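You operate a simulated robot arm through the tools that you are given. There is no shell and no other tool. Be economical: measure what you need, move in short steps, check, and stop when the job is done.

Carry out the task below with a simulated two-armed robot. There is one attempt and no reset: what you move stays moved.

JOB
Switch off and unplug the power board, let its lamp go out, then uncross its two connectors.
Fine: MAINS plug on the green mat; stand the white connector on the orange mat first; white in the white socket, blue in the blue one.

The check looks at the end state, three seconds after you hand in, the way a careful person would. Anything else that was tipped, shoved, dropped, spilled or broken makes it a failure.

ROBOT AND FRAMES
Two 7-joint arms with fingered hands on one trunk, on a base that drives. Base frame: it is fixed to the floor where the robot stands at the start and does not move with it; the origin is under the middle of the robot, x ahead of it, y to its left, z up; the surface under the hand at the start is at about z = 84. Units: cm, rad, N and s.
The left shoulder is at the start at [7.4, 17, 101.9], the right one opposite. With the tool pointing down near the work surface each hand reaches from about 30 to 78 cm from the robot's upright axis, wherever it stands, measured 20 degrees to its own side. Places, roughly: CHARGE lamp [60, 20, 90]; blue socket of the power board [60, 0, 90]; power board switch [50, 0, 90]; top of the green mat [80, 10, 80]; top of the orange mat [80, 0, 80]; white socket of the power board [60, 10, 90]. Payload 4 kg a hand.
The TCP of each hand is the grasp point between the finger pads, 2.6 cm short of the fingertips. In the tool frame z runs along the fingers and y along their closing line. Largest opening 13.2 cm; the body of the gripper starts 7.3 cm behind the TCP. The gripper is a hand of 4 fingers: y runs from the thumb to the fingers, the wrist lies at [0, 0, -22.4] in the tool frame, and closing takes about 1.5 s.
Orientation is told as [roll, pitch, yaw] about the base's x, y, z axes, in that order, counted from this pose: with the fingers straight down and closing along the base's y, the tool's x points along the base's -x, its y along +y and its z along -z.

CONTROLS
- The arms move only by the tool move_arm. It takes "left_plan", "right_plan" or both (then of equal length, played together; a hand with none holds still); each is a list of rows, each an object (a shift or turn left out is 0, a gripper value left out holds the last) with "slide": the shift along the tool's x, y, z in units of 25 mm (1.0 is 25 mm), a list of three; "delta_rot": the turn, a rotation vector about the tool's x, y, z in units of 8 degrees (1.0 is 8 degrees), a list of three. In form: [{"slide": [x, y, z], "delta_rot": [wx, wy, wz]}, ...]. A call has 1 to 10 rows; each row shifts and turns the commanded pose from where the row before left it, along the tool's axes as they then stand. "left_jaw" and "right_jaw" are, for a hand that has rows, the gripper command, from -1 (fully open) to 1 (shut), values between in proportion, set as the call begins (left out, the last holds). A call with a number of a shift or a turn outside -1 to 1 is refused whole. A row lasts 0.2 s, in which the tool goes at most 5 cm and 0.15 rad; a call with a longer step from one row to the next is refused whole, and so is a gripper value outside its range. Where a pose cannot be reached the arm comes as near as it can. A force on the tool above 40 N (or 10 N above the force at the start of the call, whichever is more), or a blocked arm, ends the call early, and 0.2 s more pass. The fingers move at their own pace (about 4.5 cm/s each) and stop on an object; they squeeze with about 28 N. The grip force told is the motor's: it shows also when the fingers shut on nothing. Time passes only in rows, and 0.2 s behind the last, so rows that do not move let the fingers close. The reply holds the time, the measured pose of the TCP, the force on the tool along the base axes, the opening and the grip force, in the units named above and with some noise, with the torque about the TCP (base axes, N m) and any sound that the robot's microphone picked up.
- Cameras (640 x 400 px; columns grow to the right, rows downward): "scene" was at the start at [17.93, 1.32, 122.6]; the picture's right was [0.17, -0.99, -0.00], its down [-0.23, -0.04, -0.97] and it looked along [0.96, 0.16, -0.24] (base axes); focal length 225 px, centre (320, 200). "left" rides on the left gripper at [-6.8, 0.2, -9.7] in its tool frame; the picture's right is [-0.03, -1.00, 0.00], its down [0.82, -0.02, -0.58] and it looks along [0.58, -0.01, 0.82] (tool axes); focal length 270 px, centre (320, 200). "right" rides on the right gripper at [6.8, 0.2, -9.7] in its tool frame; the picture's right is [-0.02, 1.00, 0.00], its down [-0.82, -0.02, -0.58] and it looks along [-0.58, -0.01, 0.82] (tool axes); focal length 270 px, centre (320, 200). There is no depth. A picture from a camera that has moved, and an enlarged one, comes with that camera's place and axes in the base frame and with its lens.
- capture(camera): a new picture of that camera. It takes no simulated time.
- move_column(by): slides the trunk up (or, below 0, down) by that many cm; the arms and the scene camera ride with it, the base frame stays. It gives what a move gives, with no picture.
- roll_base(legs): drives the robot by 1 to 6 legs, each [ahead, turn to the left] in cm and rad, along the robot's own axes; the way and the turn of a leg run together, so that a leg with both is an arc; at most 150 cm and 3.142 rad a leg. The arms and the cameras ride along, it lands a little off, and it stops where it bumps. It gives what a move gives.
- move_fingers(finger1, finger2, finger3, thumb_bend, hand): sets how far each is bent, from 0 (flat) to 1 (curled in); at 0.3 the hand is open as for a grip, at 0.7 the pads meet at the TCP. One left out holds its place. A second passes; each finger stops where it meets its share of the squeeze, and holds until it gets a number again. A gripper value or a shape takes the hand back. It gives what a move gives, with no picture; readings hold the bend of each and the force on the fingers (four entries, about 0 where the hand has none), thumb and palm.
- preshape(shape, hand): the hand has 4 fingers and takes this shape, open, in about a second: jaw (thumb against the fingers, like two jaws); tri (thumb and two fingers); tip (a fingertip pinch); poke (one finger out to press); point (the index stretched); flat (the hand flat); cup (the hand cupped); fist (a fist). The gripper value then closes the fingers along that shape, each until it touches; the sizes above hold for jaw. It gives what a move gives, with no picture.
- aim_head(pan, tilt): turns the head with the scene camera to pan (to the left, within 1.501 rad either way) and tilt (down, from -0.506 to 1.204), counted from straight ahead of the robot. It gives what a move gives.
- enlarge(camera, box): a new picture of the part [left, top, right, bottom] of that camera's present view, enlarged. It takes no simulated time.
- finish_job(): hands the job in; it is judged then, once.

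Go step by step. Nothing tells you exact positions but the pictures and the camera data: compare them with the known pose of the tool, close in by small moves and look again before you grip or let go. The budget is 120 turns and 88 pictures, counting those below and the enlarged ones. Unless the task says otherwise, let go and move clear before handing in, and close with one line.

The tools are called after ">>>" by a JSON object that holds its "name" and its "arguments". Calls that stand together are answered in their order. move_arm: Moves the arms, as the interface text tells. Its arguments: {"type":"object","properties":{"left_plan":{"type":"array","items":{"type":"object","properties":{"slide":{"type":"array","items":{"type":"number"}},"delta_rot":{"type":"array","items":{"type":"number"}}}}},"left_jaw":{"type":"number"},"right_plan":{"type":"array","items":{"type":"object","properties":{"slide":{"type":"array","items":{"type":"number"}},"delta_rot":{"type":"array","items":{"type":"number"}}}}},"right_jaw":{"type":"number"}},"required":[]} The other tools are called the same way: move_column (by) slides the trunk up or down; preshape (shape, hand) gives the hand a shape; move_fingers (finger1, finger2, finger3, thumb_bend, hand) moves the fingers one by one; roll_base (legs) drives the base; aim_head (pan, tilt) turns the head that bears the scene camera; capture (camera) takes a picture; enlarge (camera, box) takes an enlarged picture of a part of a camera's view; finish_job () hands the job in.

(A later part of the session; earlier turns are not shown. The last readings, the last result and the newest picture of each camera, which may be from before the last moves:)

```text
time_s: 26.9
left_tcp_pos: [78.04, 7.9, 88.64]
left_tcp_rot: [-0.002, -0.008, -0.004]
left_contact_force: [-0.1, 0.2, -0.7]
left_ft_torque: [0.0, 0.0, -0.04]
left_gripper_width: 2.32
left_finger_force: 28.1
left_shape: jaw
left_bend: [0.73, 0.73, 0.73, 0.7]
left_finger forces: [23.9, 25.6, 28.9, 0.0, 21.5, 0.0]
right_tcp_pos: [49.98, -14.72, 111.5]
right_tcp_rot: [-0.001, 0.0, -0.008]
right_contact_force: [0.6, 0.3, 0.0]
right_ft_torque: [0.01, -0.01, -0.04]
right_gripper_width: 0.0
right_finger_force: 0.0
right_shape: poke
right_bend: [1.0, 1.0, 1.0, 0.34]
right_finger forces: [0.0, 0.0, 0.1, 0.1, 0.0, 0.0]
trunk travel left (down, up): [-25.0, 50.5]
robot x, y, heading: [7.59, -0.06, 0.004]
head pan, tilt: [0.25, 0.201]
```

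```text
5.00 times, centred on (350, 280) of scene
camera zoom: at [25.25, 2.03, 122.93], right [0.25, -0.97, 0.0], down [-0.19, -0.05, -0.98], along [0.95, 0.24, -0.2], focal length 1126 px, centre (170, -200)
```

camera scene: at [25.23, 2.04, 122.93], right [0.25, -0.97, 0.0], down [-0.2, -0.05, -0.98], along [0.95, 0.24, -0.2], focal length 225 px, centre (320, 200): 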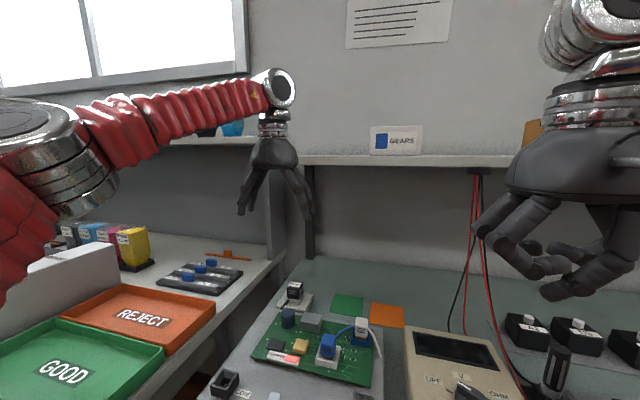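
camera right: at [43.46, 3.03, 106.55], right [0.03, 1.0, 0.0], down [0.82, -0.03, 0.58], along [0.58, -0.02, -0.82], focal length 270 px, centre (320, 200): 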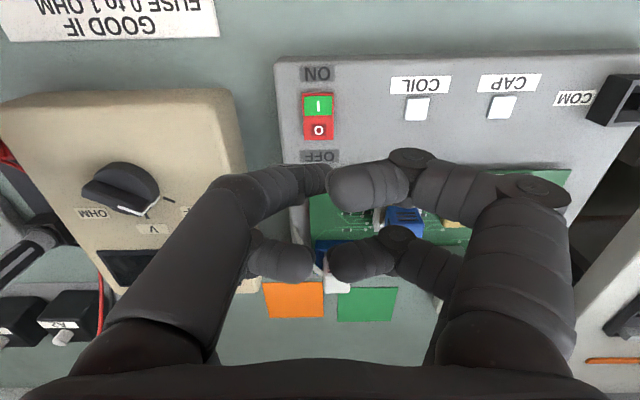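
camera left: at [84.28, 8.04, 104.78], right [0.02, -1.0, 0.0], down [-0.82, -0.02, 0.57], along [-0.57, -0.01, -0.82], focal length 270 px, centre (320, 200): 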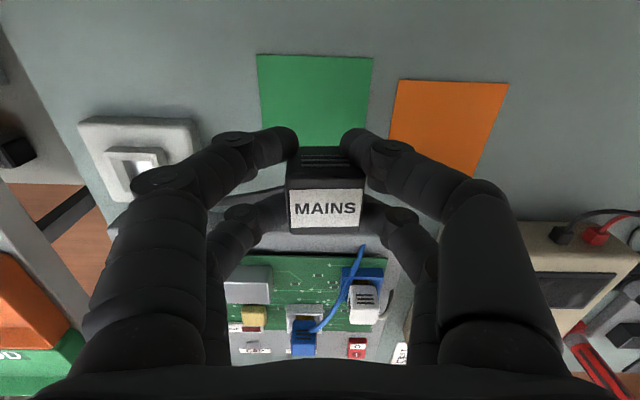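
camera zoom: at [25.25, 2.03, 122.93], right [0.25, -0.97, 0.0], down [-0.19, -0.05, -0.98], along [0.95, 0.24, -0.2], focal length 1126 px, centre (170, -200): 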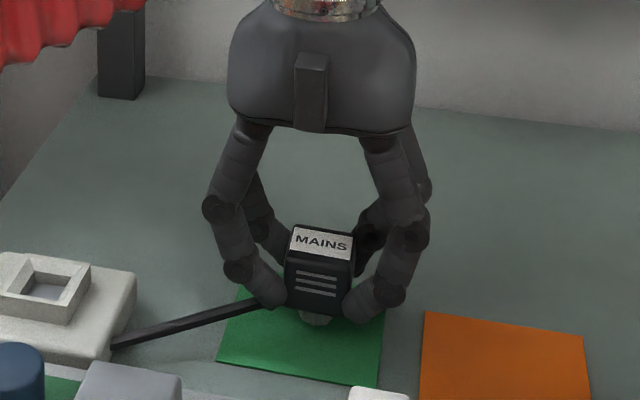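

>>> {"name": "move_arm", "arguments": {"left_plan": [{"slide": [0, 0, 0.06]}, {"slide": [0, 0, 0.06]}, {"slide": [0, 0, 0.06]}, {}]}}

```text
time_s: 27.9
left_tcp_pos: [78.12, 7.74, 88.12]
left_tcp_rot: [-0.002, -0.008, -0.005]
left_contact_force: [-0.4, 0.0, -0.4]
left_ft_torque: [0.03, 0.01, 0.01]
left_gripper_width: 2.37
left_finger_force: 28.4
left_shape: jaw
left_bend: [0.73, 0.73, 0.73, 0.7]
left_finger forces: [23.9, 25.6, 28.9, 0.1, 21.6, 0.1]
right_tcp_pos: [49.93, -14.76, 111.47]
right_tcp_rot: [-0.001, 0.0, -0.006]
right_contact_force: [0.4, 1.2, -0.2]
right_ft_torque: [0.0, -0.03, 0.0]
right_gripper_width: 0.0
right_finger_force: 0.0
right_shape: poke
right_bend: [1.0, 1.0, 1.0, 0.34]
right_finger forces: [0.0, 0.1, 0.1, 0.0, 0.0, 0.0]
trunk travel left (down, up): [-25.0, 50.5]
robot x, y, heading: [7.67, -0.01, 0.002]
head pan, tilt: [0.25, 0.201]
```

>>> {"name": "move_arm", "arguments": {"left_plan": [{"slide": [0, 0, 0.06]}, {"slide": [0, 0, 0.06]}, {"slide": [0, 0, 0.06]}, {}]}}

>>> {"name": "enlarge", "arguments": {"camera": "scene", "box": [290, 240, 410, 320]}}

```text
time_s: 28.9
left_tcp_pos: [78.07, 7.81, 88.08]
left_tcp_rot: [-0.002, -0.014, -0.008]
left_contact_force: [2.7, 0.1, 15.1]
left_ft_torque: [-0.1, -0.03, -0.01]
left_gripper_width: 2.36
left_finger_force: 27.8
left_shape: jaw
left_bend: [0.74, 0.74, 0.73, 0.7]
left_finger forces: [26.2, 26.9, 29.6, 0.0, 23.6, 0.1]
right_tcp_pos: [49.91, -14.71, 111.58]
right_tcp_rot: [-0.001, -0.001, -0.008]
right_contact_force: [-0.6, 0.6, 0.4]
right_ft_torque: [-0.02, 0.0, -0.01]
right_gripper_width: 0.0
right_finger_force: 0.1
right_shape: poke
right_bend: [1.0, 1.0, 1.0, 0.34]
right_finger forces: [0.1, 0.0, 0.1, 0.0, 0.1, 0.0]
trunk travel left (down, up): [-25.0, 50.5]
robot x, y, heading: [7.27, -0.04, 0.003]
head pan, tilt: [0.25, 0.201]
```

```text
5.00 times, centred on (350, 280) of scene
camera zoom: at [25.1, 2.02, 122.98], right [0.25, -0.97, 0.0], down [-0.19, -0.05, -0.98], along [0.95, 0.24, -0.2], focal length 1126 px, centre (170, -200)
```

zoom: 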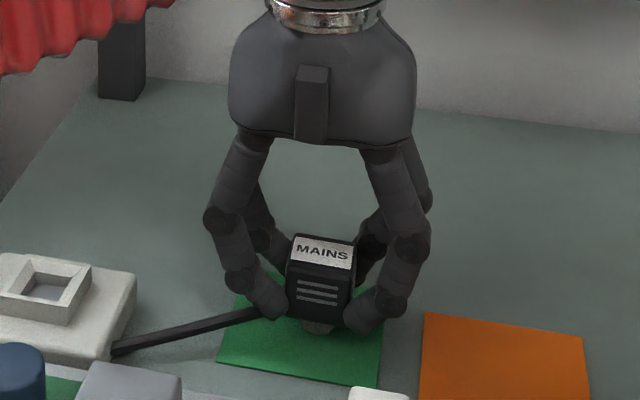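

Standing on the mat with 15 N. I relieve the load slightly and open.

>>> {"name": "move_arm", "arguments": {"left_plan": [{"slide": [0, 0, -0.1]}, {}]}}

>>> {"name": "move_arm", "arguments": {"left_plan": [{}, {}, {}, {}, {}, {}], "left_jaw": 0}}

>>> {"name": "capture", "arguments": {"camera": "left"}}

```text
time_s: 29.5
left_tcp_pos: [78.1, 7.77, 88.04]
left_tcp_rot: [-0.002, -0.009, -0.005]
left_contact_force: [0.4, 0.9, 9.2]
left_ft_torque: [-0.07, -0.03, 0.02]
left_gripper_width: 2.39
left_finger_force: 28.0
left_shape: jaw
left_bend: [0.74, 0.74, 0.73, 0.7]
left_finger forces: [25.7, 26.8, 29.3, 0.0, 22.8, 0.1]
right_tcp_pos: [49.83, -14.75, 111.51]
right_tcp_rot: [0.0, -0.001, -0.008]
right_contact_force: [-0.3, -0.1, -0.6]
right_ft_torque: [0.01, 0.01, -0.01]
right_gripper_width: 0.01
right_finger_force: 0.1
right_shape: poke
right_bend: [1.0, 1.0, 1.0, 0.34]
right_finger forces: [0.0, 0.1, 0.1, 0.1, 0.1, 0.0]
trunk travel left (down, up): [-25.0, 50.5]
robot x, y, heading: [7.56, 0.21, -0.0]
head pan, tilt: [0.25, 0.201]
```

```text
time_s: 30.9
left_tcp_pos: [78.19, 7.87, 88.01]
left_tcp_rot: [-0.001, -0.007, -0.005]
left_contact_force: [-0.4, -0.7, 0.2]
left_ft_torque: [0.01, -0.03, 0.01]
left_gripper_width: 6.53
left_finger_force: 0.1
left_shape: jaw
left_bend: [0.73, 0.73, 0.73, 0.7]
left_finger forces: [0.1, 0.0, 0.1, 0.0, 0.0, 0.1]
right_tcp_pos: [49.88, -14.75, 111.39]
right_tcp_rot: [0.0, 0.0, -0.006]
right_contact_force: [-0.3, -0.5, -0.5]
right_ft_torque: [-0.01, 0.03, -0.01]
right_gripper_width: 0.0
right_finger_force: 0.0
right_shape: poke
right_bend: [1.0, 1.0, 1.0, 0.34]
right_finger forces: [0.1, 0.0, 0.0, 0.0, 0.0, 0.0]
trunk travel left (down, up): [-25.0, 50.5]
robot x, y, heading: [7.28, 0.07, 0.0]
head pan, tilt: [0.25, 0.201]
```

```text
54 pictures are left
camera left: at [84.93, 7.95, 97.83], right [0.02, -1.0, 0.0], down [-0.82, -0.02, 0.57], along [-0.57, -0.01, -0.82], focal length 270 px, centre (320, 200)
```

left: 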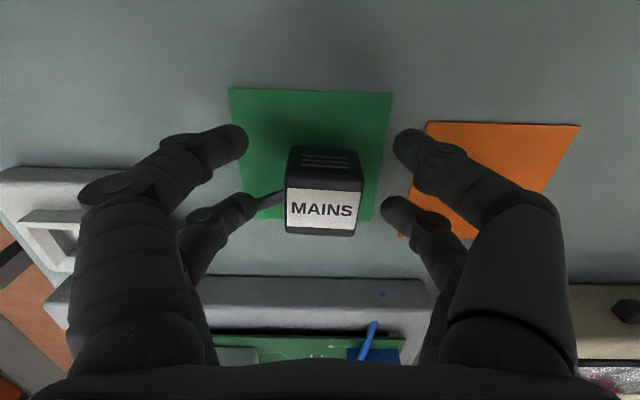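

The plug stands on the mat. I lift the left hand straight off, keeping it below the shelf, and look.

>>> {"name": "move_arm", "arguments": {"left_plan": [{"slide": [0, 0, -0.3]}, {"slide": [0, 0, -0.6]}, {"slide": [0, 0, -1]}, {"slide": [0, 0, -1]}, {"slide": [0, 0, -1]}, {"slide": [0, 0, 0]}], "left_jaw": 0}}

>>> {"name": "capture", "arguments": {"camera": "left"}}

```text
time_s: 32.3
left_tcp_pos: [77.99, 7.81, 97.48]
left_tcp_rot: [-0.001, -0.009, -0.006]
left_contact_force: [-0.6, 0.4, 0.7]
left_ft_torque: [-0.01, 0.0, -0.01]
left_gripper_width: 6.54
left_finger_force: 0.1
left_shape: jaw
left_bend: [0.73, 0.73, 0.73, 0.7]
left_finger forces: [0.0, 0.0, 0.0, 0.0, 0.1, 0.0]
right_tcp_pos: [49.99, -14.77, 111.39]
right_tcp_rot: [0.0, 0.001, -0.007]
right_contact_force: [-0.5, -0.2, -0.7]
right_ft_torque: [0.01, 0.01, 0.02]
right_gripper_width: 0.0
right_finger_force: 0.0
right_shape: poke
right_bend: [1.0, 1.0, 1.0, 0.34]
right_finger forces: [0.0, 0.0, 0.1, 0.0, 0.1, 0.0]
trunk travel left (down, up): [-25.0, 50.5]
robot x, y, heading: [7.49, -0.49, 0.003]
head pan, tilt: [0.25, 0.201]
```

```text
53 pictures are left
camera left: at [84.77, 7.85, 107.29], right [0.02, -1.0, 0.0], down [-0.82, -0.02, 0.57], along [-0.57, -0.01, -0.82], focal length 270 px, centre (320, 200)
```

left: 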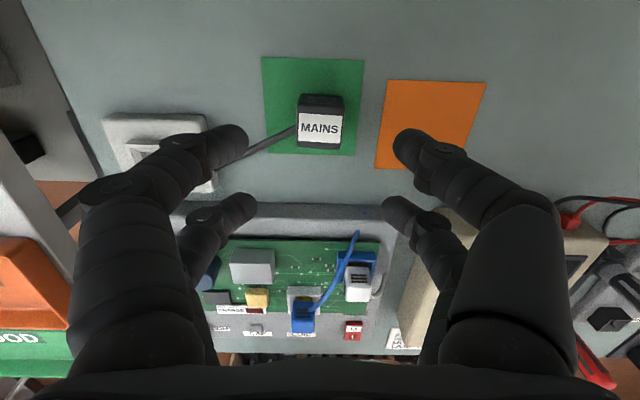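

The plug stands on the green mat. I withdraw the left hand to its side and try the right hand's "tip" shape for the small connectors.

>>> {"name": "move_arm", "arguments": {"left_plan": [{"slide": [0, 1, 0]}, {"slide": [0, 1, 0]}, {"slide": [0, 1, 0]}, {"slide": [1, 1, -0.2]}, {"slide": [1, 1, -0.5]}, {"slide": [1, 1, -0.5]}, {"slide": [1, 0.5, -0.8]}, {"slide": [1, 0.5, -0.8]}, {"slide": [1, 0, -0.8]}, {"slide": [1, 0, -0.8]}]}}

>>> {"name": "preshape", "arguments": {"shape": "tip", "hand": "right"}}

>>> {"name": "capture", "arguments": {"camera": "right"}}

>>> {"name": "capture", "arguments": {"camera": "scene"}}

```text
time_s: 34.5
left_tcp_pos: [60.64, 25.67, 108.37]
left_tcp_rot: [-0.002, -0.011, -0.005]
left_contact_force: [-1.2, 0.4, 0.1]
left_ft_torque: [0.04, -0.04, -0.01]
left_gripper_width: 6.54
left_finger_force: 0.1
left_shape: jaw
left_bend: [0.73, 0.73, 0.73, 0.7]
left_finger forces: [0.1, 0.0, 0.0, 0.0, 0.0, 0.0]
right_tcp_pos: [49.82, -14.75, 111.5]
right_tcp_rot: [0.0, 0.0, -0.006]
right_contact_force: [-0.2, -0.7, -0.4]
right_ft_torque: [0.0, -0.04, 0.0]
right_gripper_width: 0.0
right_finger_force: 0.0
right_shape: poke
right_bend: [1.0, 1.0, 1.0, 0.34]
right_finger forces: [0.0, 0.0, 0.1, 0.0, 0.0, 0.0]
trunk travel left (down, up): [-25.0, 50.5]
robot x, y, heading: [7.2, -0.23, 0.001]
head pan, tilt: [0.25, 0.201]
```

```text
time_s: 35.4
left_tcp_pos: [60.67, 25.65, 108.42]
left_tcp_rot: [-0.001, -0.008, -0.005]
left_contact_force: [0.6, -0.3, 0.4]
left_ft_torque: [0.02, -0.02, 0.03]
left_gripper_width: 6.55
left_finger_force: 0.0
left_shape: jaw
left_bend: [0.73, 0.73, 0.73, 0.7]
left_finger forces: [0.0, 0.0, 0.0, 0.0, 0.1, 0.0]
right_tcp_pos: [49.92, -14.79, 111.46]
right_tcp_rot: [0.001, 0.0, -0.007]
right_contact_force: [-0.1, 0.2, -0.6]
right_ft_torque: [-0.02, -0.01, -0.01]
right_gripper_width: 13.21
right_finger_force: 0.1
right_shape: tip
right_bend: [0.3, 0.3, 0.3, 0.3]
right_finger forces: [0.0, 0.0, 0.0, 0.0, 0.0, 0.1]
trunk travel left (down, up): [-25.0, 50.5]
robot x, y, heading: [7.5, -0.24, -0.003]
head pan, tilt: [0.25, 0.201]
```

```text
52 pictures are left
camera right: at [43.09, -14.5, 121.01], right [0.03, 1.0, 0.0], down [0.82, -0.03, 0.58], along [0.58, -0.02, -0.82], focal length 270 px, centre (320, 200)
```

right: 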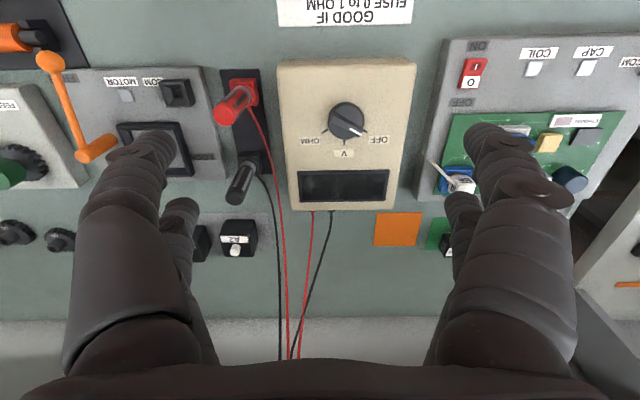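

```text
51 pictures are left
camera scene: at [25.23, 2.04, 122.94], right [0.25, -0.97, 0.0], down [-0.19, -0.05, -0.98], along [0.95, 0.24, -0.2], focal length 225 px, centre (320, 200)
```

scene: 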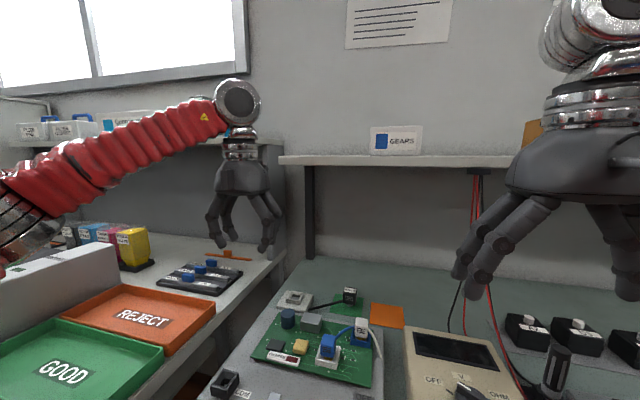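

Both shapes open alike; I use the proven jaw. I bring the right hand above the white connector, near [63, 3.5], partly closed.

>>> {"name": "preshape", "arguments": {"shape": "jaw", "hand": "right"}}

>>> {"name": "move_arm", "arguments": {"right_plan": [{"slide": [-1, 1, 0]}, {"slide": [-1, 1, 0]}, {"slide": [-1, 1, 0]}, {"slide": [-1, 1, 0.2]}, {"slide": [-1, 1, 0.6]}, {"slide": [-0.2, 1, 1]}, {"slide": [0, 1, 1]}, {"slide": [0, 0.4, 1]}, {}, {}], "right_jaw": 0}}

>>> {"name": "capture", "arguments": {"camera": "right"}}

>>> {"name": "enlarge", "arguments": {"camera": "scene", "box": [270, 250, 430, 370]}}

>>> {"name": "enlarge", "arguments": {"camera": "left", "box": [380, 100, 640, 300]}}

```text
time_s: 36.3
left_tcp_pos: [60.64, 25.67, 108.45]
left_tcp_rot: [-0.001, -0.008, -0.006]
left_contact_force: [-0.4, 0.0, 0.4]
left_ft_torque: [0.01, -0.03, 0.02]
left_gripper_width: 6.57
left_finger_force: 0.1
left_shape: jaw
left_bend: [0.73, 0.73, 0.73, 0.7]
left_finger forces: [0.0, 0.0, 0.0, 0.0, 0.0, 0.0]
right_tcp_pos: [49.94, -14.64, 111.52]
right_tcp_rot: [0.0, 0.001, -0.006]
right_contact_force: [-0.2, -0.3, 0.2]
right_ft_torque: [0.01, -0.03, -0.02]
right_gripper_width: 13.21
right_finger_force: 0.1
right_shape: jaw
right_bend: [0.3, 0.3, 0.3, 0.3]
right_finger forces: [0.0, 0.0, 0.0, 0.1, 0.1, 0.1]
trunk travel left (down, up): [-25.0, 50.5]
robot x, y, heading: [7.13, -0.15, -0.002]
head pan, tilt: [0.25, 0.201]
```

```text
time_s: 38.5
left_tcp_pos: [60.56, 25.69, 108.45]
left_tcp_rot: [-0.001, -0.009, -0.006]
left_contact_force: [-0.7, -0.9, -0.3]
left_ft_torque: [-0.01, -0.01, 0.0]
left_gripper_width: 6.54
left_finger_force: 0.0
left_shape: jaw
left_bend: [0.73, 0.73, 0.73, 0.7]
left_finger forces: [0.1, 0.0, 0.0, 0.1, 0.0, 0.0]
right_tcp_pos: [62.86, 3.94, 101.85]
right_tcp_rot: [0.001, 0.0, -0.007]
right_contact_force: [-0.3, 0.1, -0.5]
right_ft_torque: [-0.02, 0.01, -0.01]
right_gripper_width: 6.66
right_finger_force: 0.0
right_shape: jaw
right_bend: [0.73, 0.73, 0.73, 0.7]
right_finger forces: [0.0, 0.1, 0.0, 0.0, 0.0, 0.0]
trunk travel left (down, up): [-25.0, 50.5]
robot x, y, heading: [7.34, 0.21, 0.003]
head pan, tilt: [0.25, 0.201]
```

```text
50 pictures are left
camera right: at [56.07, 4.05, 111.43], right [0.03, 1.0, 0.0], down [0.82, -0.03, 0.58], along [0.58, -0.02, -0.82], focal length 270 px, centre (320, 200)
```

right: 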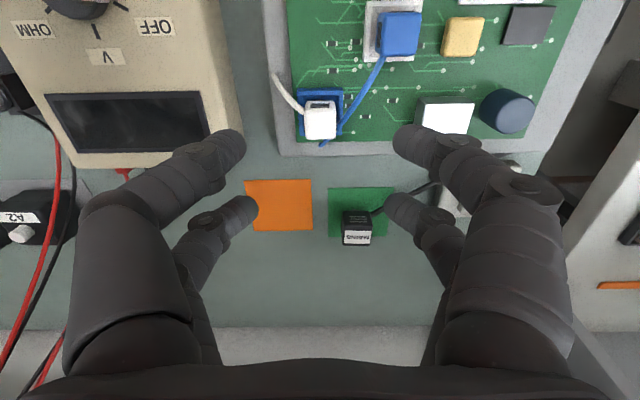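

```text
3.33 times, centred on (350, 310) of scene
camera zoom: at [25.26, 2.05, 122.93], right [0.25, -0.97, 0.0], down [-0.19, -0.05, -0.98], along [0.95, 0.24, -0.2], focal length 751 px, centre (220, -167)
```

zoom: 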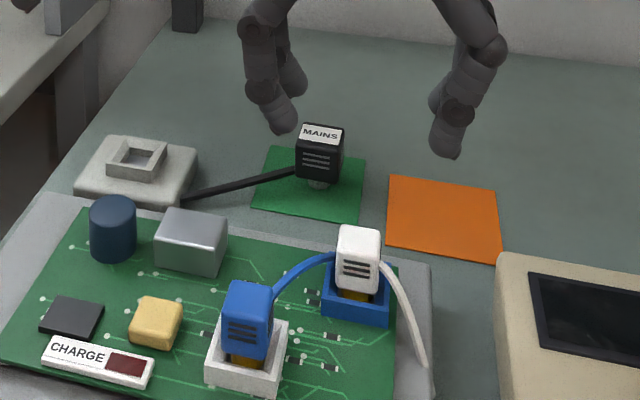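

```text
2.00 times, centred on (510, 200) of left
camera zoom: at [67.41, 25.77, 118.19], right [0.02, -1.0, 0.0], down [-0.82, -0.02, 0.57], along [-0.57, -0.01, -0.82], focal length 541 px, centre (-60, 200)
```

zoom: 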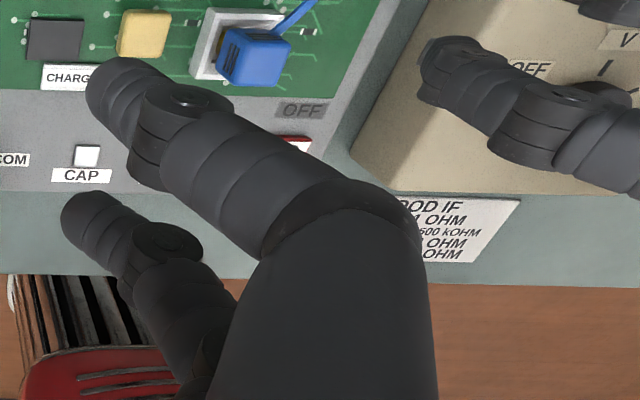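

White connector top is at about [62.4, 3.7, 92.5], blue top at [57.4, 8.7, 92.5], each about 2.5 cm wide. The jaw's digits are spaced wide for that, so I try the tip pinch in the air and look.

>>> {"name": "preshape", "arguments": {"shape": "tip", "hand": "right"}}

>>> {"name": "move_arm", "arguments": {"right_plan": [{}, {}, {}, {}, {}, {}, {}], "right_jaw": 0.5}}

>>> {"name": "capture", "arguments": {"camera": "right"}}

>>> {"name": "enlarge", "arguments": {"camera": "scene", "box": [300, 200, 440, 310]}}

```text
time_s: 39.4
left_tcp_pos: [60.64, 25.67, 108.48]
left_tcp_rot: [-0.004, -0.01, -0.004]
left_contact_force: [-0.7, 0.3, -0.9]
left_ft_torque: [0.01, -0.01, 0.03]
left_gripper_width: 6.56
left_finger_force: 0.1
left_shape: jaw
left_bend: [0.73, 0.73, 0.73, 0.7]
left_finger forces: [0.1, 0.0, 0.0, 0.1, 0.0, 0.1]
right_tcp_pos: [62.97, 3.78, 101.86]
right_tcp_rot: [0.001, 0.0, -0.007]
right_contact_force: [-0.6, -0.8, -0.1]
right_ft_torque: [-0.01, 0.0, 0.01]
right_gripper_width: 13.17
right_finger_force: 0.0
right_shape: tip
right_bend: [0.3, 0.3, 0.3, 0.3]
right_finger forces: [0.0, 0.1, 0.0, 0.0, 0.1, 0.1]
trunk travel left (down, up): [-25.0, 50.5]
robot x, y, heading: [7.47, 0.21, -0.003]
head pan, tilt: [0.25, 0.201]
```

```text
time_s: 41.0
left_tcp_pos: [60.6, 25.58, 108.45]
left_tcp_rot: [-0.001, -0.008, -0.006]
left_contact_force: [-0.1, -0.7, 0.0]
left_ft_torque: [-0.04, 0.01, 0.0]
left_gripper_width: 6.54
left_finger_force: 0.0
left_shape: jaw
left_bend: [0.73, 0.73, 0.73, 0.7]
left_finger forces: [0.0, 0.0, 0.0, 0.1, 0.0, 0.0]
right_tcp_pos: [62.84, 3.85, 101.89]
right_tcp_rot: [-0.001, 0.001, -0.006]
right_contact_force: [-0.4, 0.1, 0.0]
right_ft_torque: [0.0, 0.04, 0.03]
right_gripper_width: 3.34
right_finger_force: 0.1
right_shape: tip
right_bend: [0.73, 0.73, 0.73, 0.7]
right_finger forces: [0.0, 0.0, 0.0, 0.0, 0.0, 0.1]
trunk travel left (down, up): [-25.0, 50.5]
robot x, y, heading: [7.48, -0.05, -0.001]
head pan, tilt: [0.25, 0.201]
```

```text
47 pictures are left
camera right: at [56.06, 4.04, 111.46], right [0.03, 1.0, 0.0], down [0.82, -0.03, 0.58], along [0.58, -0.02, -0.82], focal length 270 px, centre (320, 200)
```

right: 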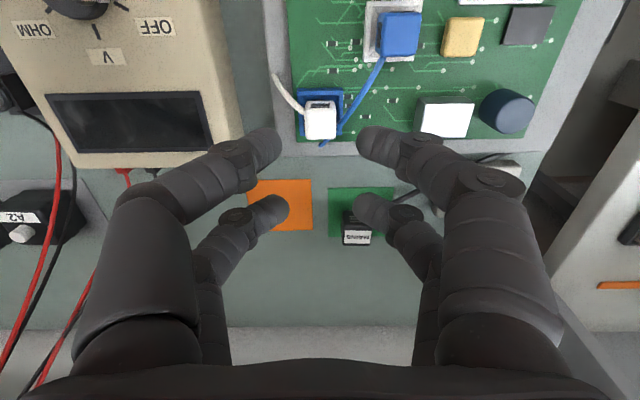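

```text
3.64 times, centred on (370, 255) of scene
camera zoom: at [25.24, 2.04, 122.93], right [0.25, -0.97, 0.0], down [-0.19, -0.05, -0.98], along [0.95, 0.24, -0.2], focal length 819 px, centre (138, 0)
```

zoom: 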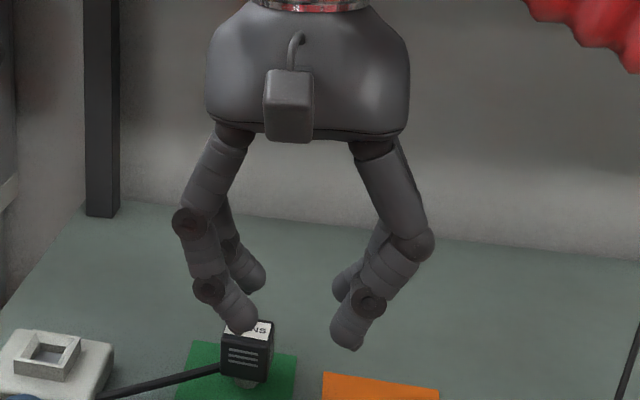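

The tip shape closes just like the jaw, so I keep the four-digit grip: it will hold the connector at its corners. I go back to jaw, align over the white connector and come down part way.

>>> {"name": "preshape", "arguments": {"shape": "jaw", "hand": "right"}}

>>> {"name": "move_arm", "arguments": {"right_plan": [{"slide": [0.2, -0.05, 0]}, {}, {}, {"slide": [0, 0, 0.6]}, {"slide": [0, 0, 0.6]}, {"slide": [0, 0, 0.6]}, {"slide": [0, 0, 0.6]}, {}], "right_jaw": 0.15}}

>>> {"name": "capture", "arguments": {"camera": "right"}}

>>> {"name": "enlarge", "arguments": {"camera": "scene", "box": [300, 230, 440, 340]}}

```text
time_s: 41.9
left_tcp_pos: [60.6, 25.59, 108.44]
left_tcp_rot: [-0.001, -0.01, -0.005]
left_contact_force: [-0.2, -0.5, -0.6]
left_ft_torque: [-0.04, -0.02, 0.01]
left_gripper_width: 6.57
left_finger_force: 0.1
left_shape: jaw
left_bend: [0.73, 0.73, 0.73, 0.7]
left_finger forces: [0.0, 0.0, 0.0, 0.0, 0.1, 0.1]
right_tcp_pos: [62.95, 3.9, 101.95]
right_tcp_rot: [0.0, 0.001, -0.006]
right_contact_force: [0.4, 0.1, -0.8]
right_ft_torque: [-0.01, 0.02, 0.04]
right_gripper_width: 13.17
right_finger_force: 0.0
right_shape: jaw
right_bend: [0.3, 0.3, 0.3, 0.3]
right_finger forces: [0.1, 0.0, 0.0, 0.0, 0.1, 0.0]
trunk travel left (down, up): [-25.0, 50.5]
robot x, y, heading: [7.23, 0.21, 0.002]
head pan, tilt: [0.25, 0.201]
```

```text
time_s: 43.7
left_tcp_pos: [60.63, 25.58, 108.39]
left_tcp_rot: [0.0, -0.009, -0.005]
left_contact_force: [0.5, -0.4, -0.3]
left_ft_torque: [0.01, -0.02, -0.01]
left_gripper_width: 6.55
left_finger_force: 0.0
left_shape: jaw
left_bend: [0.73, 0.73, 0.73, 0.7]
left_finger forces: [0.1, 0.0, 0.0, 0.1, 0.1, 0.0]
right_tcp_pos: [62.49, 3.57, 96.04]
right_tcp_rot: [0.002, -0.002, -0.007]
right_contact_force: [-0.4, 0.1, 0.3]
right_ft_torque: [0.01, 0.0, -0.02]
right_gripper_width: 5.68
right_finger_force: 0.0
right_shape: jaw
right_bend: [0.73, 0.73, 0.73, 0.7]
right_finger forces: [0.0, 0.1, 0.0, 0.1, 0.0, 0.0]
trunk travel left (down, up): [-25.0, 50.5]
robot x, y, heading: [7.58, -0.12, 0.001]
head pan, tilt: [0.25, 0.201]
```

```text
45 pictures are left
camera right: at [55.7, 3.82, 105.57], right [0.03, 1.0, 0.0], down [0.82, -0.03, 0.58], along [0.58, -0.02, -0.82], focal length 270 px, centre (320, 200)
```

right: 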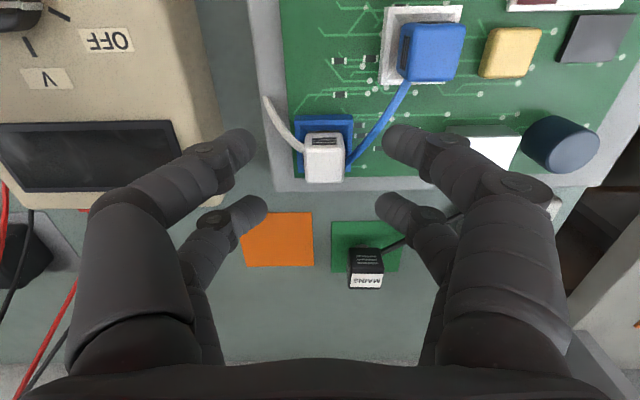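

```text
3.64 times, centred on (370, 285) of scene
camera zoom: at [25.22, 2.04, 122.94], right [0.25, -0.97, 0.0], down [-0.19, -0.05, -0.98], along [0.95, 0.24, -0.2], focal length 819 px, centre (138, -109)
```

zoom: 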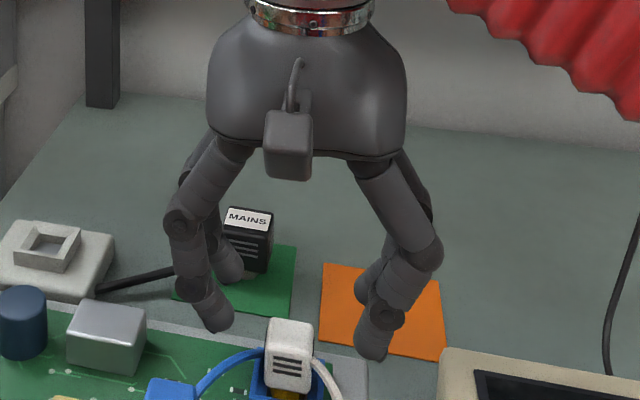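

The connector top is only about 2.1 cm wide, narrow for the jaw's digit spacing. I raise a bit and try "tri", where the thumb may move to the centre.

>>> {"name": "move_arm", "arguments": {"right_plan": [{"slide": [0, 0, -0.8]}, {}]}}

>>> {"name": "preshape", "arguments": {"shape": "tri", "hand": "right"}}

>>> {"name": "move_arm", "arguments": {"right_plan": [{}, {}, {}, {}, {}, {}, {}], "right_jaw": 0.5}}

>>> {"name": "capture", "arguments": {"camera": "right"}}

>>> {"name": "enlarge", "arguments": {"camera": "scene", "box": [300, 230, 440, 340]}}

```text
time_s: 44.3
left_tcp_pos: [60.61, 25.66, 108.25]
left_tcp_rot: [-0.001, -0.009, -0.006]
left_contact_force: [0.1, -0.6, 0.6]
left_ft_torque: [-0.03, 0.0, -0.02]
left_gripper_width: 6.52
left_finger_force: 0.1
left_shape: jaw
left_bend: [0.73, 0.73, 0.73, 0.7]
left_finger forces: [0.1, 0.0, 0.0, 0.0, 0.0, 0.0]
right_tcp_pos: [62.73, 3.46, 97.92]
right_tcp_rot: [-0.001, 0.001, -0.006]
right_contact_force: [-0.1, 0.1, -0.1]
right_ft_torque: [0.0, 0.02, 0.02]
right_gripper_width: 5.66
right_finger_force: 0.0
right_shape: jaw
right_bend: [0.73, 0.73, 0.73, 0.7]
right_finger forces: [0.0, 0.0, 0.0, 0.0, 0.0, 0.1]
trunk travel left (down, up): [-25.0, 50.5]
robot x, y, heading: [7.22, -0.14, -0.003]
head pan, tilt: [0.25, 0.201]
```

```text
time_s: 45.2
left_tcp_pos: [60.74, 25.59, 108.4]
left_tcp_rot: [-0.001, -0.008, -0.006]
left_contact_force: [1.3, -0.4, 0.1]
left_ft_torque: [0.0, 0.04, -0.03]
left_gripper_width: 6.54
left_finger_force: 0.2
left_shape: jaw
left_bend: [0.73, 0.73, 0.73, 0.7]
left_finger forces: [0.0, 0.0, 0.0, 0.0, 0.0, 0.0]
right_tcp_pos: [62.6, 3.51, 98.01]
right_tcp_rot: [0.002, 0.0, -0.006]
right_contact_force: [-0.7, -0.6, -0.1]
right_ft_torque: [-0.02, 0.01, 0.02]
right_gripper_width: 13.19
right_finger_force: 0.1
right_shape: tri
right_bend: [0.3, 0.3, 0.3, 0.3]
right_finger forces: [0.0, 0.1, 0.1, 0.1, 0.0, 0.0]
trunk travel left (down, up): [-25.0, 50.5]
robot x, y, heading: [7.41, 0.15, -0.001]
head pan, tilt: [0.25, 0.201]
```

```text
time_s: 46.8
left_tcp_pos: [60.61, 25.59, 108.38]
left_tcp_rot: [-0.002, -0.009, -0.005]
left_contact_force: [-0.4, 0.2, -0.7]
left_ft_torque: [0.02, -0.02, 0.03]
left_gripper_width: 6.55
left_finger_force: 0.0
left_shape: jaw
left_bend: [0.73, 0.73, 0.73, 0.7]
left_finger forces: [0.0, 0.0, 0.0, 0.0, 0.0, 0.0]
right_tcp_pos: [62.58, 3.55, 97.94]
right_tcp_rot: [0.0, -0.001, -0.006]
right_contact_force: [1.2, -0.3, -0.1]
right_ft_torque: [0.01, 0.02, 0.01]
right_gripper_width: 3.36
right_finger_force: 0.0
right_shape: tri
right_bend: [0.73, 0.73, 0.73, 0.7]
right_finger forces: [0.1, 0.1, 0.0, 0.0, 0.0, 0.0]
trunk travel left (down, up): [-25.0, 50.5]
robot x, y, heading: [7.6, 0.0, -0.002]
head pan, tilt: [0.25, 0.201]
```

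```text
43 pictures are left
camera right: at [55.82, 3.73, 107.55], right [0.03, 1.0, 0.0], down [0.82, -0.03, 0.58], along [0.58, -0.02, -0.82], focal length 270 px, centre (320, 200)
```

right: 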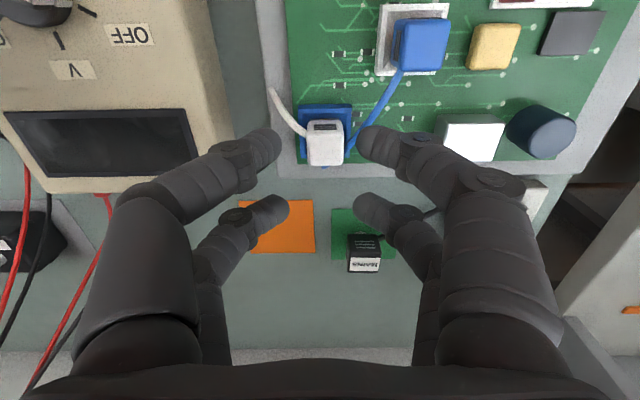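

```text
3.64 times, centred on (370, 285) of scene
camera zoom: at [25.24, 2.04, 122.93], right [0.25, -0.97, 0.0], down [-0.19, -0.05, -0.98], along [0.95, 0.24, -0.2], focal length 819 px, centre (138, -109)
```

zoom: 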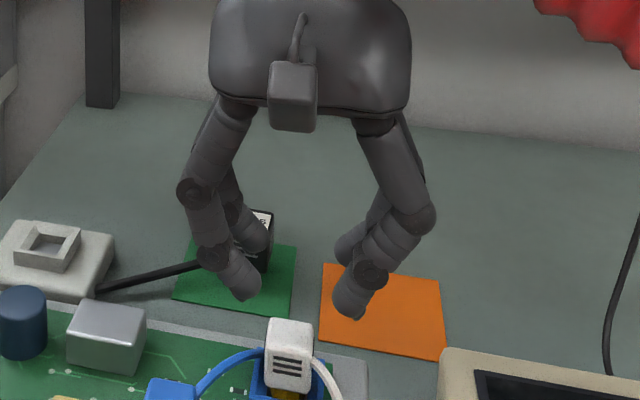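

All shapes close alike, so I'll pinch the connector with just the near pair of digits (about 1.7 cm robot-side of the TCP): TCP goes to x ≈ 64.2, y ≈ 3.75.

>>> {"name": "preshape", "arguments": {"shape": "jaw", "hand": "right"}}

>>> {"name": "move_arm", "arguments": {"right_plan": [{"slide": [-0.64, 0.1, 0]}, {}, {}, {}, {}, {"slide": [0, 0, 0.5]}, {"slide": [0, 0, 0.5]}, {}], "right_jaw": 0.25}}

>>> {"name": "capture", "arguments": {"camera": "right"}}

>>> {"name": "enlarge", "arguments": {"camera": "scene", "box": [300, 230, 440, 340]}}

```text
time_s: 47.7
left_tcp_pos: [60.68, 25.68, 108.43]
left_tcp_rot: [-0.002, -0.007, -0.004]
left_contact_force: [0.3, 0.0, -0.7]
left_ft_torque: [-0.01, 0.01, -0.02]
left_gripper_width: 6.55
left_finger_force: 0.0
left_shape: jaw
left_bend: [0.73, 0.73, 0.73, 0.7]
left_finger forces: [0.0, 0.0, 0.0, 0.0, 0.0, 0.1]
right_tcp_pos: [62.67, 3.58, 97.99]
right_tcp_rot: [-0.001, -0.002, -0.006]
right_contact_force: [0.0, -0.6, -0.1]
right_ft_torque: [0.01, -0.01, 0.01]
right_gripper_width: 13.2
right_finger_force: 0.0
right_shape: jaw
right_bend: [0.3, 0.3, 0.3, 0.3]
right_finger forces: [0.1, 0.1, 0.0, 0.1, 0.1, 0.0]
trunk travel left (down, up): [-25.0, 50.5]
robot x, y, heading: [7.15, -0.07, 0.0]
head pan, tilt: [0.25, 0.201]
```

```text
time_s: 49.5
left_tcp_pos: [60.63, 25.73, 108.41]
left_tcp_rot: [-0.002, -0.009, -0.004]
left_contact_force: [-0.1, 0.7, -0.7]
left_ft_torque: [0.02, 0.02, -0.01]
left_gripper_width: 6.55
left_finger_force: 0.0
left_shape: jaw
left_bend: [0.73, 0.73, 0.73, 0.7]
left_finger forces: [0.0, 0.0, 0.0, 0.1, 0.1, 0.0]
right_tcp_pos: [64.34, 3.73, 95.29]
right_tcp_rot: [0.0, 0.0, -0.005]
right_contact_force: [-0.1, -0.4, -0.3]
right_ft_torque: [0.04, 0.01, -0.01]
right_gripper_width: 4.98
right_finger_force: 0.1
right_shape: jaw
right_bend: [0.73, 0.73, 0.73, 0.7]
right_finger forces: [0.0, 0.0, 0.0, 0.1, 0.0, 0.0]
trunk travel left (down, up): [-25.0, 50.5]
robot x, y, heading: [7.31, 0.04, 0.0]
head pan, tilt: [0.25, 0.201]
```

```text
41 pictures are left
camera right: at [57.51, 3.99, 104.89], right [0.03, 1.0, 0.0], down [0.82, -0.03, 0.58], along [0.58, -0.02, -0.82], focal length 270 px, centre (320, 200)
```

right: 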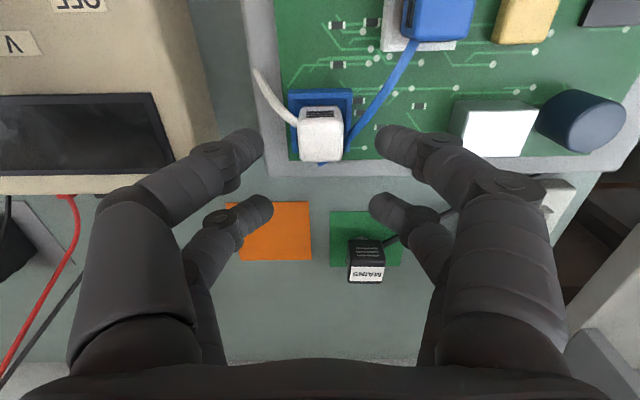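

```text
3.64 times, centred on (370, 285) of scene
camera zoom: at [25.23, 2.04, 122.94], right [0.25, -0.97, 0.0], down [-0.19, -0.05, -0.98], along [0.95, 0.24, -0.2], focal length 819 px, centre (138, -109)
```

zoom: 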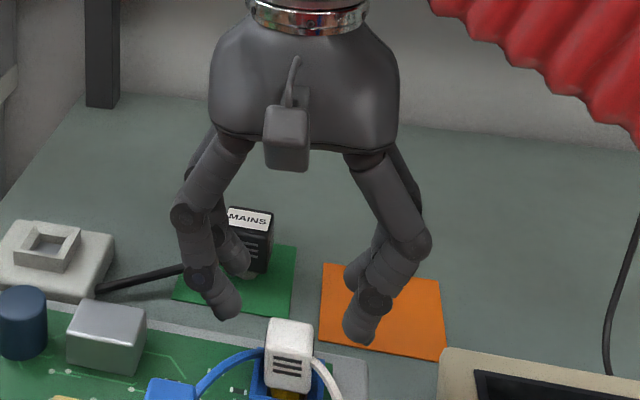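

The near digits line up exactly with the white connector in both directions. I descend to the grip height and close.

>>> {"name": "move_arm", "arguments": {"right_plan": [{"slide": [0, 0, 0.4]}, {"slide": [0, 0, 0.4]}, {"slide": [0, 0, 0.16]}, {}]}}

>>> {"name": "move_arm", "arguments": {"right_plan": [{}, {}, {}, {}, {}, {}], "right_jaw": 1}}

>>> {"name": "capture", "arguments": {"camera": "right"}}

>>> {"name": "enlarge", "arguments": {"camera": "scene", "box": [300, 230, 440, 340]}}

```text
time_s: 50.5
left_tcp_pos: [60.68, 25.61, 108.33]
left_tcp_rot: [-0.001, -0.008, -0.005]
left_contact_force: [-1.4, -0.4, -0.1]
left_ft_torque: [-0.03, 0.05, -0.01]
left_gripper_width: 6.55
left_finger_force: 0.1
left_shape: jaw
left_bend: [0.73, 0.73, 0.73, 0.7]
left_finger forces: [0.0, 0.0, 0.1, 0.0, 0.0, 0.1]
right_tcp_pos: [64.25, 3.67, 92.95]
right_tcp_rot: [0.001, 0.0, -0.007]
right_contact_force: [0.0, 0.2, 0.4]
right_ft_torque: [-0.04, -0.01, 0.02]
right_gripper_width: 5.01
right_finger_force: 0.1
right_shape: jaw
right_bend: [0.73, 0.73, 0.73, 0.7]
right_finger forces: [0.0, 0.1, 0.0, 0.0, 0.0, 0.1]
trunk travel left (down, up): [-25.0, 50.5]
robot x, y, heading: [7.43, 0.12, 0.001]
head pan, tilt: [0.25, 0.201]
```

```text
time_s: 51.9
left_tcp_pos: [60.61, 25.52, 108.4]
left_tcp_rot: [0.0, -0.012, -0.005]
left_contact_force: [0.3, -0.1, -0.1]
left_ft_torque: [0.02, 0.02, 0.02]
left_gripper_width: 6.56
left_finger_force: 0.0
left_shape: jaw
left_bend: [0.73, 0.73, 0.73, 0.7]
left_finger forces: [0.0, 0.1, 0.1, 0.1, 0.0, 0.0]
right_tcp_pos: [64.23, 3.77, 92.93]
right_tcp_rot: [0.001, 0.0, -0.007]
right_contact_force: [0.1, -0.7, -0.9]
right_ft_torque: [-0.01, -0.04, -0.02]
right_gripper_width: 0.7
right_finger_force: 28.1
right_shape: jaw
right_bend: [0.73, 0.61, 0.61, 0.7]
right_finger forces: [24.5, 0.0, 0.0, 0.0, 24.9, 0.0]
trunk travel left (down, up): [-25.0, 50.5]
robot x, y, heading: [7.61, -0.08, 0.001]
head pan, tilt: [0.25, 0.201]
```

```text
39 pictures are left
camera right: at [57.39, 3.94, 102.48], right [0.03, 1.0, 0.0], down [0.82, -0.03, 0.58], along [0.58, -0.02, -0.82], focal length 270 px, centre (320, 200)
```

right: 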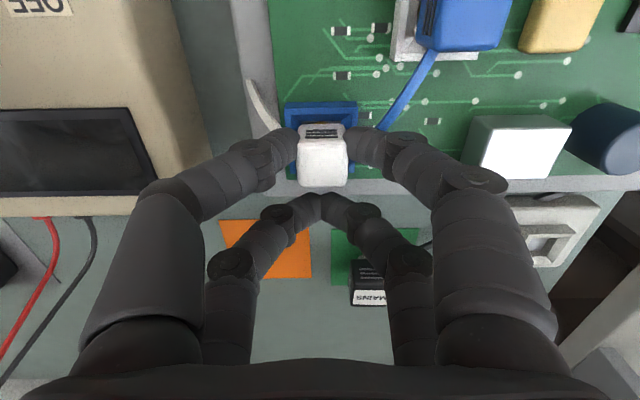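

```text
3.64 times, centred on (370, 285) of scene
camera zoom: at [25.26, 2.04, 122.93], right [0.25, -0.97, 0.0], down [-0.19, -0.05, -0.98], along [0.95, 0.24, -0.2], focal length 819 px, centre (138, -109)
```

zoom: 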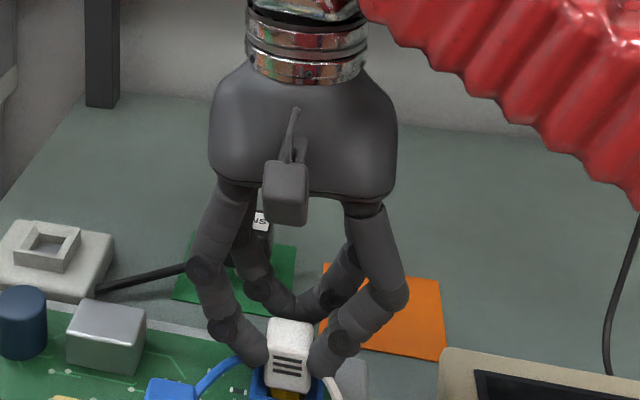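

Finger 1 and the thumb pinch the connector at 25 N, the other pair closed in the air. I pull straight up.

>>> {"name": "move_arm", "arguments": {"right_plan": [{"slide": [0, 0, -0.1]}, {"slide": [0, 0, -0.1]}, {"slide": [0, 0, -0.1]}, {"slide": [0, 0, -0.2]}, {"slide": [0, 0, -0.3]}, {"slide": [0, 0, -0.4]}, {"slide": [0, 0, -0.4]}, {}]}}

>>> {"name": "capture", "arguments": {"camera": "right"}}

>>> {"name": "enlarge", "arguments": {"camera": "scene", "box": [300, 230, 440, 340]}}

```text
time_s: 53.7
left_tcp_pos: [60.59, 25.6, 108.41]
left_tcp_rot: [-0.002, -0.009, -0.006]
left_contact_force: [-0.1, -0.2, 0.0]
left_ft_torque: [0.02, 0.02, -0.02]
left_gripper_width: 6.59
left_finger_force: 0.0
left_shape: jaw
left_bend: [0.73, 0.73, 0.73, 0.7]
left_finger forces: [0.0, 0.1, 0.0, 0.0, 0.0, 0.0]
right_tcp_pos: [64.14, 3.77, 97.06]
right_tcp_rot: [0.001, 0.0, -0.007]
right_contact_force: [0.4, -0.5, -0.3]
right_ft_torque: [0.04, 0.0, -0.03]
right_gripper_width: 0.69
right_finger_force: 28.1
right_shape: jaw
right_bend: [0.73, 0.61, 0.61, 0.7]
right_finger forces: [25.3, 0.0, 0.0, 0.2, 25.1, 0.0]
trunk travel left (down, up): [-25.0, 50.5]
robot x, y, heading: [6.97, 0.04, 0.0]
head pan, tilt: [0.25, 0.201]
```

```text
37 pictures are left
camera right: at [57.37, 3.95, 106.59], right [0.03, 1.0, 0.0], down [0.82, -0.03, 0.58], along [0.58, -0.02, -0.82], focal length 270 px, centre (320, 200)
```

right: 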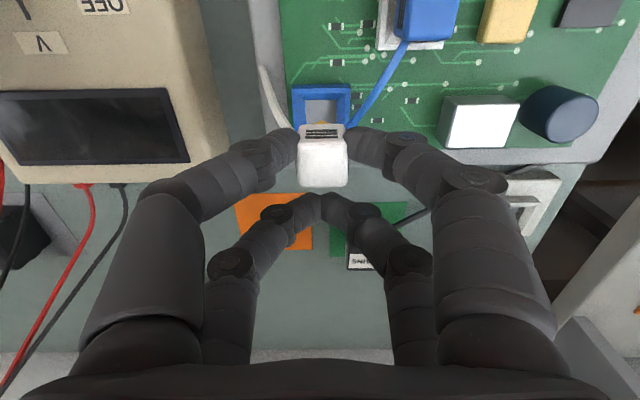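

```text
3.64 times, centred on (370, 285) of scene
camera zoom: at [25.26, 2.05, 122.93], right [0.25, -0.97, 0.0], down [-0.19, -0.05, -0.98], along [0.95, 0.24, -0.2], focal length 819 px, centre (138, -109)
```

zoom: 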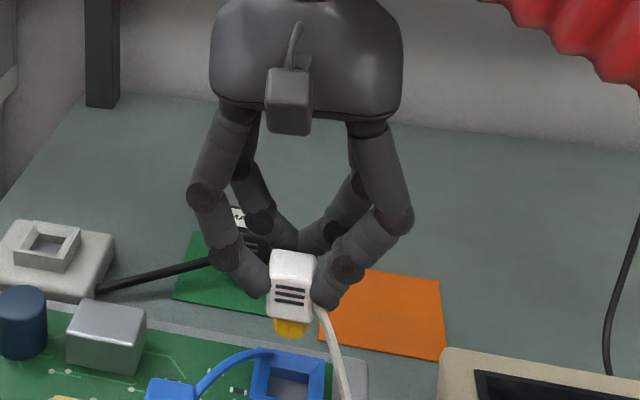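

The white connector is out and upright in the grip. I carry it over the orange mat, aiming the connector at [76.3, -2.0].

>>> {"name": "move_arm", "arguments": {"right_plan": [{"slide": [-0.8, -0.4, 0]}, {"slide": [-0.8, -0.4, 0]}, {"slide": [-0.8, -0.4, 0]}, {"slide": [-0.8, -0.4, 0]}, {"slide": [-0.8, -0.4, 0]}, {"slide": [-0.8, -0.3, 0]}, {"slide": [-0.75, 0, 0]}, {}]}}

>>> {"name": "capture", "arguments": {"camera": "right"}}

>>> {"name": "enlarge", "arguments": {"camera": "scene", "box": [310, 210, 450, 320]}}

```text
time_s: 55.5
left_tcp_pos: [60.77, 25.63, 108.43]
left_tcp_rot: [-0.001, -0.009, -0.006]
left_contact_force: [0.5, 0.7, 0.7]
left_ft_torque: [-0.01, -0.02, 0.0]
left_gripper_width: 6.55
left_finger_force: 0.0
left_shape: jaw
left_bend: [0.73, 0.73, 0.73, 0.7]
left_finger forces: [0.0, 0.0, 0.0, 0.0, 0.0, 0.0]
right_tcp_pos: [77.15, -2.03, 96.94]
right_tcp_rot: [-0.001, 0.0, -0.008]
right_contact_force: [-0.1, 0.5, -0.7]
right_ft_torque: [-0.04, -0.01, 0.02]
right_gripper_width: 0.69
right_finger_force: 27.9
right_shape: jaw
right_bend: [0.73, 0.61, 0.61, 0.7]
right_finger forces: [25.0, 0.0, 0.0, 0.0, 25.0, 0.0]
right hand out of reach, approached as far as the arm can: row 7
trunk travel left (down, up): [-25.0, 50.5]
robot x, y, heading: [7.6, -0.12, 0.003]
head pan, tilt: [0.25, 0.201]
```

```text
35 pictures are left
camera right: at [70.2, -1.77, 106.47], right [0.03, 1.0, 0.0], down [0.82, -0.02, 0.58], along [0.58, -0.02, -0.82], focal length 270 px, centre (320, 200)
```

right: 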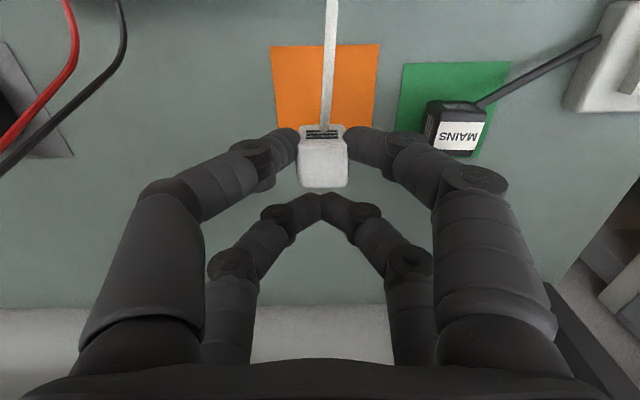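

```text
3.64 times, centred on (380, 265) of scene
camera zoom: at [25.23, 2.13, 122.93], right [0.25, -0.97, 0.0], down [-0.19, -0.05, -0.98], along [0.95, 0.24, -0.2], focal length 819 px, centre (102, -36)
```

zoom: 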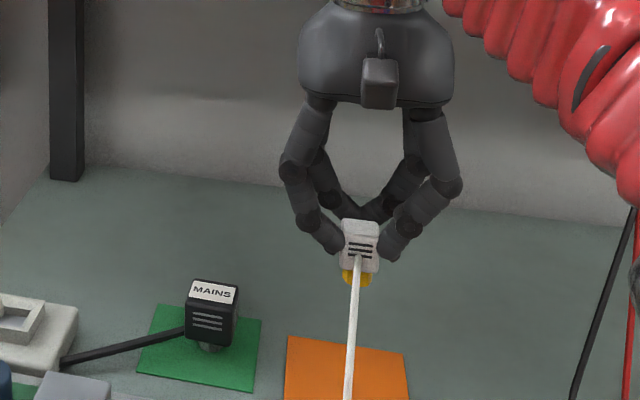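

The connector hangs over the mat, well inside its edges. I lower it, carefully near the end.

>>> {"name": "move_arm", "arguments": {"right_plan": [{"slide": [0, 0, 0.8]}, {"slide": [0, 0, 0.8]}, {"slide": [0, 0, 0.8]}, {"slide": [0, 0, 0.6]}, {"slide": [0, 0, 0.2]}, {}]}}

>>> {"name": "enlarge", "arguments": {"camera": "scene", "box": [310, 230, 450, 340]}}

```text
time_s: 56.9
left_tcp_pos: [60.63, 25.58, 108.45]
left_tcp_rot: [-0.002, -0.01, -0.005]
left_contact_force: [-0.3, -0.4, -0.1]
left_ft_torque: [0.01, -0.01, 0.04]
left_gripper_width: 6.56
left_finger_force: 0.0
left_shape: jaw
left_bend: [0.73, 0.73, 0.73, 0.7]
left_finger forces: [0.0, 0.1, 0.0, 0.0, 0.1, 0.0]
right_tcp_pos: [77.0, -2.17, 89.09]
right_tcp_rot: [0.0, -0.002, -0.008]
right_contact_force: [0.1, 0.5, 4.6]
right_ft_torque: [0.01, 0.06, 0.01]
right_gripper_width: 0.71
right_finger_force: 28.5
right_shape: jaw
right_bend: [0.73, 0.61, 0.61, 0.7]
right_finger forces: [26.4, 0.0, 0.0, 0.1, 25.9, 0.0]
trunk travel left (down, up): [-25.0, 50.5]
robot x, y, heading: [7.23, 0.09, 0.001]
head pan, tilt: [0.25, 0.201]
```

```text
3.64 times, centred on (380, 285) of scene
camera zoom: at [25.2, 2.05, 122.95], right [0.25, -0.97, 0.0], down [-0.19, -0.05, -0.98], along [0.95, 0.24, -0.2], focal length 819 px, centre (102, -109)
```

zoom: 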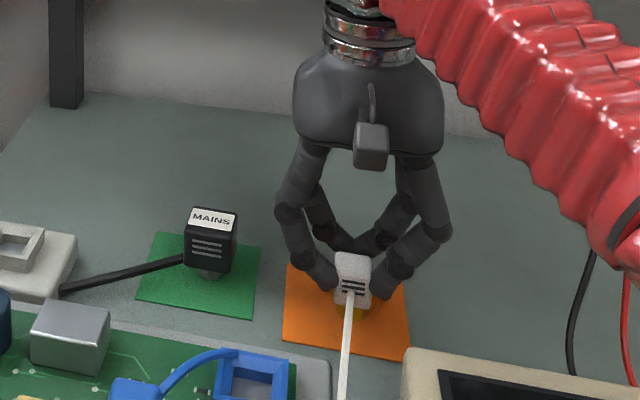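

It touches the mat with about 5 N. I open and check that it stands.

>>> {"name": "move_arm", "arguments": {"right_plan": [{}, {}, {}, {}, {}], "right_jaw": 0.2}}

>>> {"name": "capture", "arguments": {"camera": "right"}}

```text
time_s: 58.1
left_tcp_pos: [60.54, 25.68, 108.38]
left_tcp_rot: [-0.003, -0.01, -0.006]
left_contact_force: [-0.2, 0.4, -0.6]
left_ft_torque: [0.0, -0.01, 0.0]
left_gripper_width: 6.57
left_finger_force: 0.1
left_shape: jaw
left_bend: [0.73, 0.73, 0.73, 0.7]
left_finger forces: [0.0, 0.0, 0.0, 0.1, 0.0, 0.1]
right_tcp_pos: [77.03, -2.13, 89.0]
right_tcp_rot: [0.0, 0.0, -0.007]
right_contact_force: [0.2, 0.1, 0.4]
right_ft_torque: [-0.03, 0.02, 0.02]
right_gripper_width: 5.23
right_finger_force: 0.0
right_shape: jaw
right_bend: [0.73, 0.73, 0.73, 0.7]
right_finger forces: [0.0, 0.0, 0.0, 0.0, 0.0, 0.0]
trunk travel left (down, up): [-25.0, 50.5]
robot x, y, heading: [7.3, -0.19, -0.0]
head pan, tilt: [0.25, 0.201]
```

```text
32 pictures are left
camera right: at [70.15, -1.89, 98.53], right [0.03, 1.0, 0.0], down [0.82, -0.03, 0.58], along [0.58, -0.02, -0.82], focal length 270 px, centre (320, 200)
```

right: 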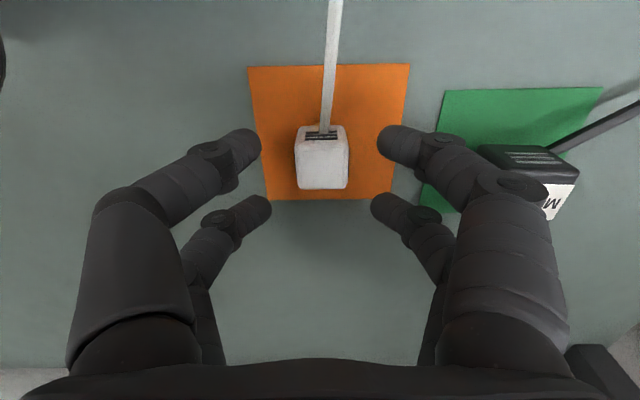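

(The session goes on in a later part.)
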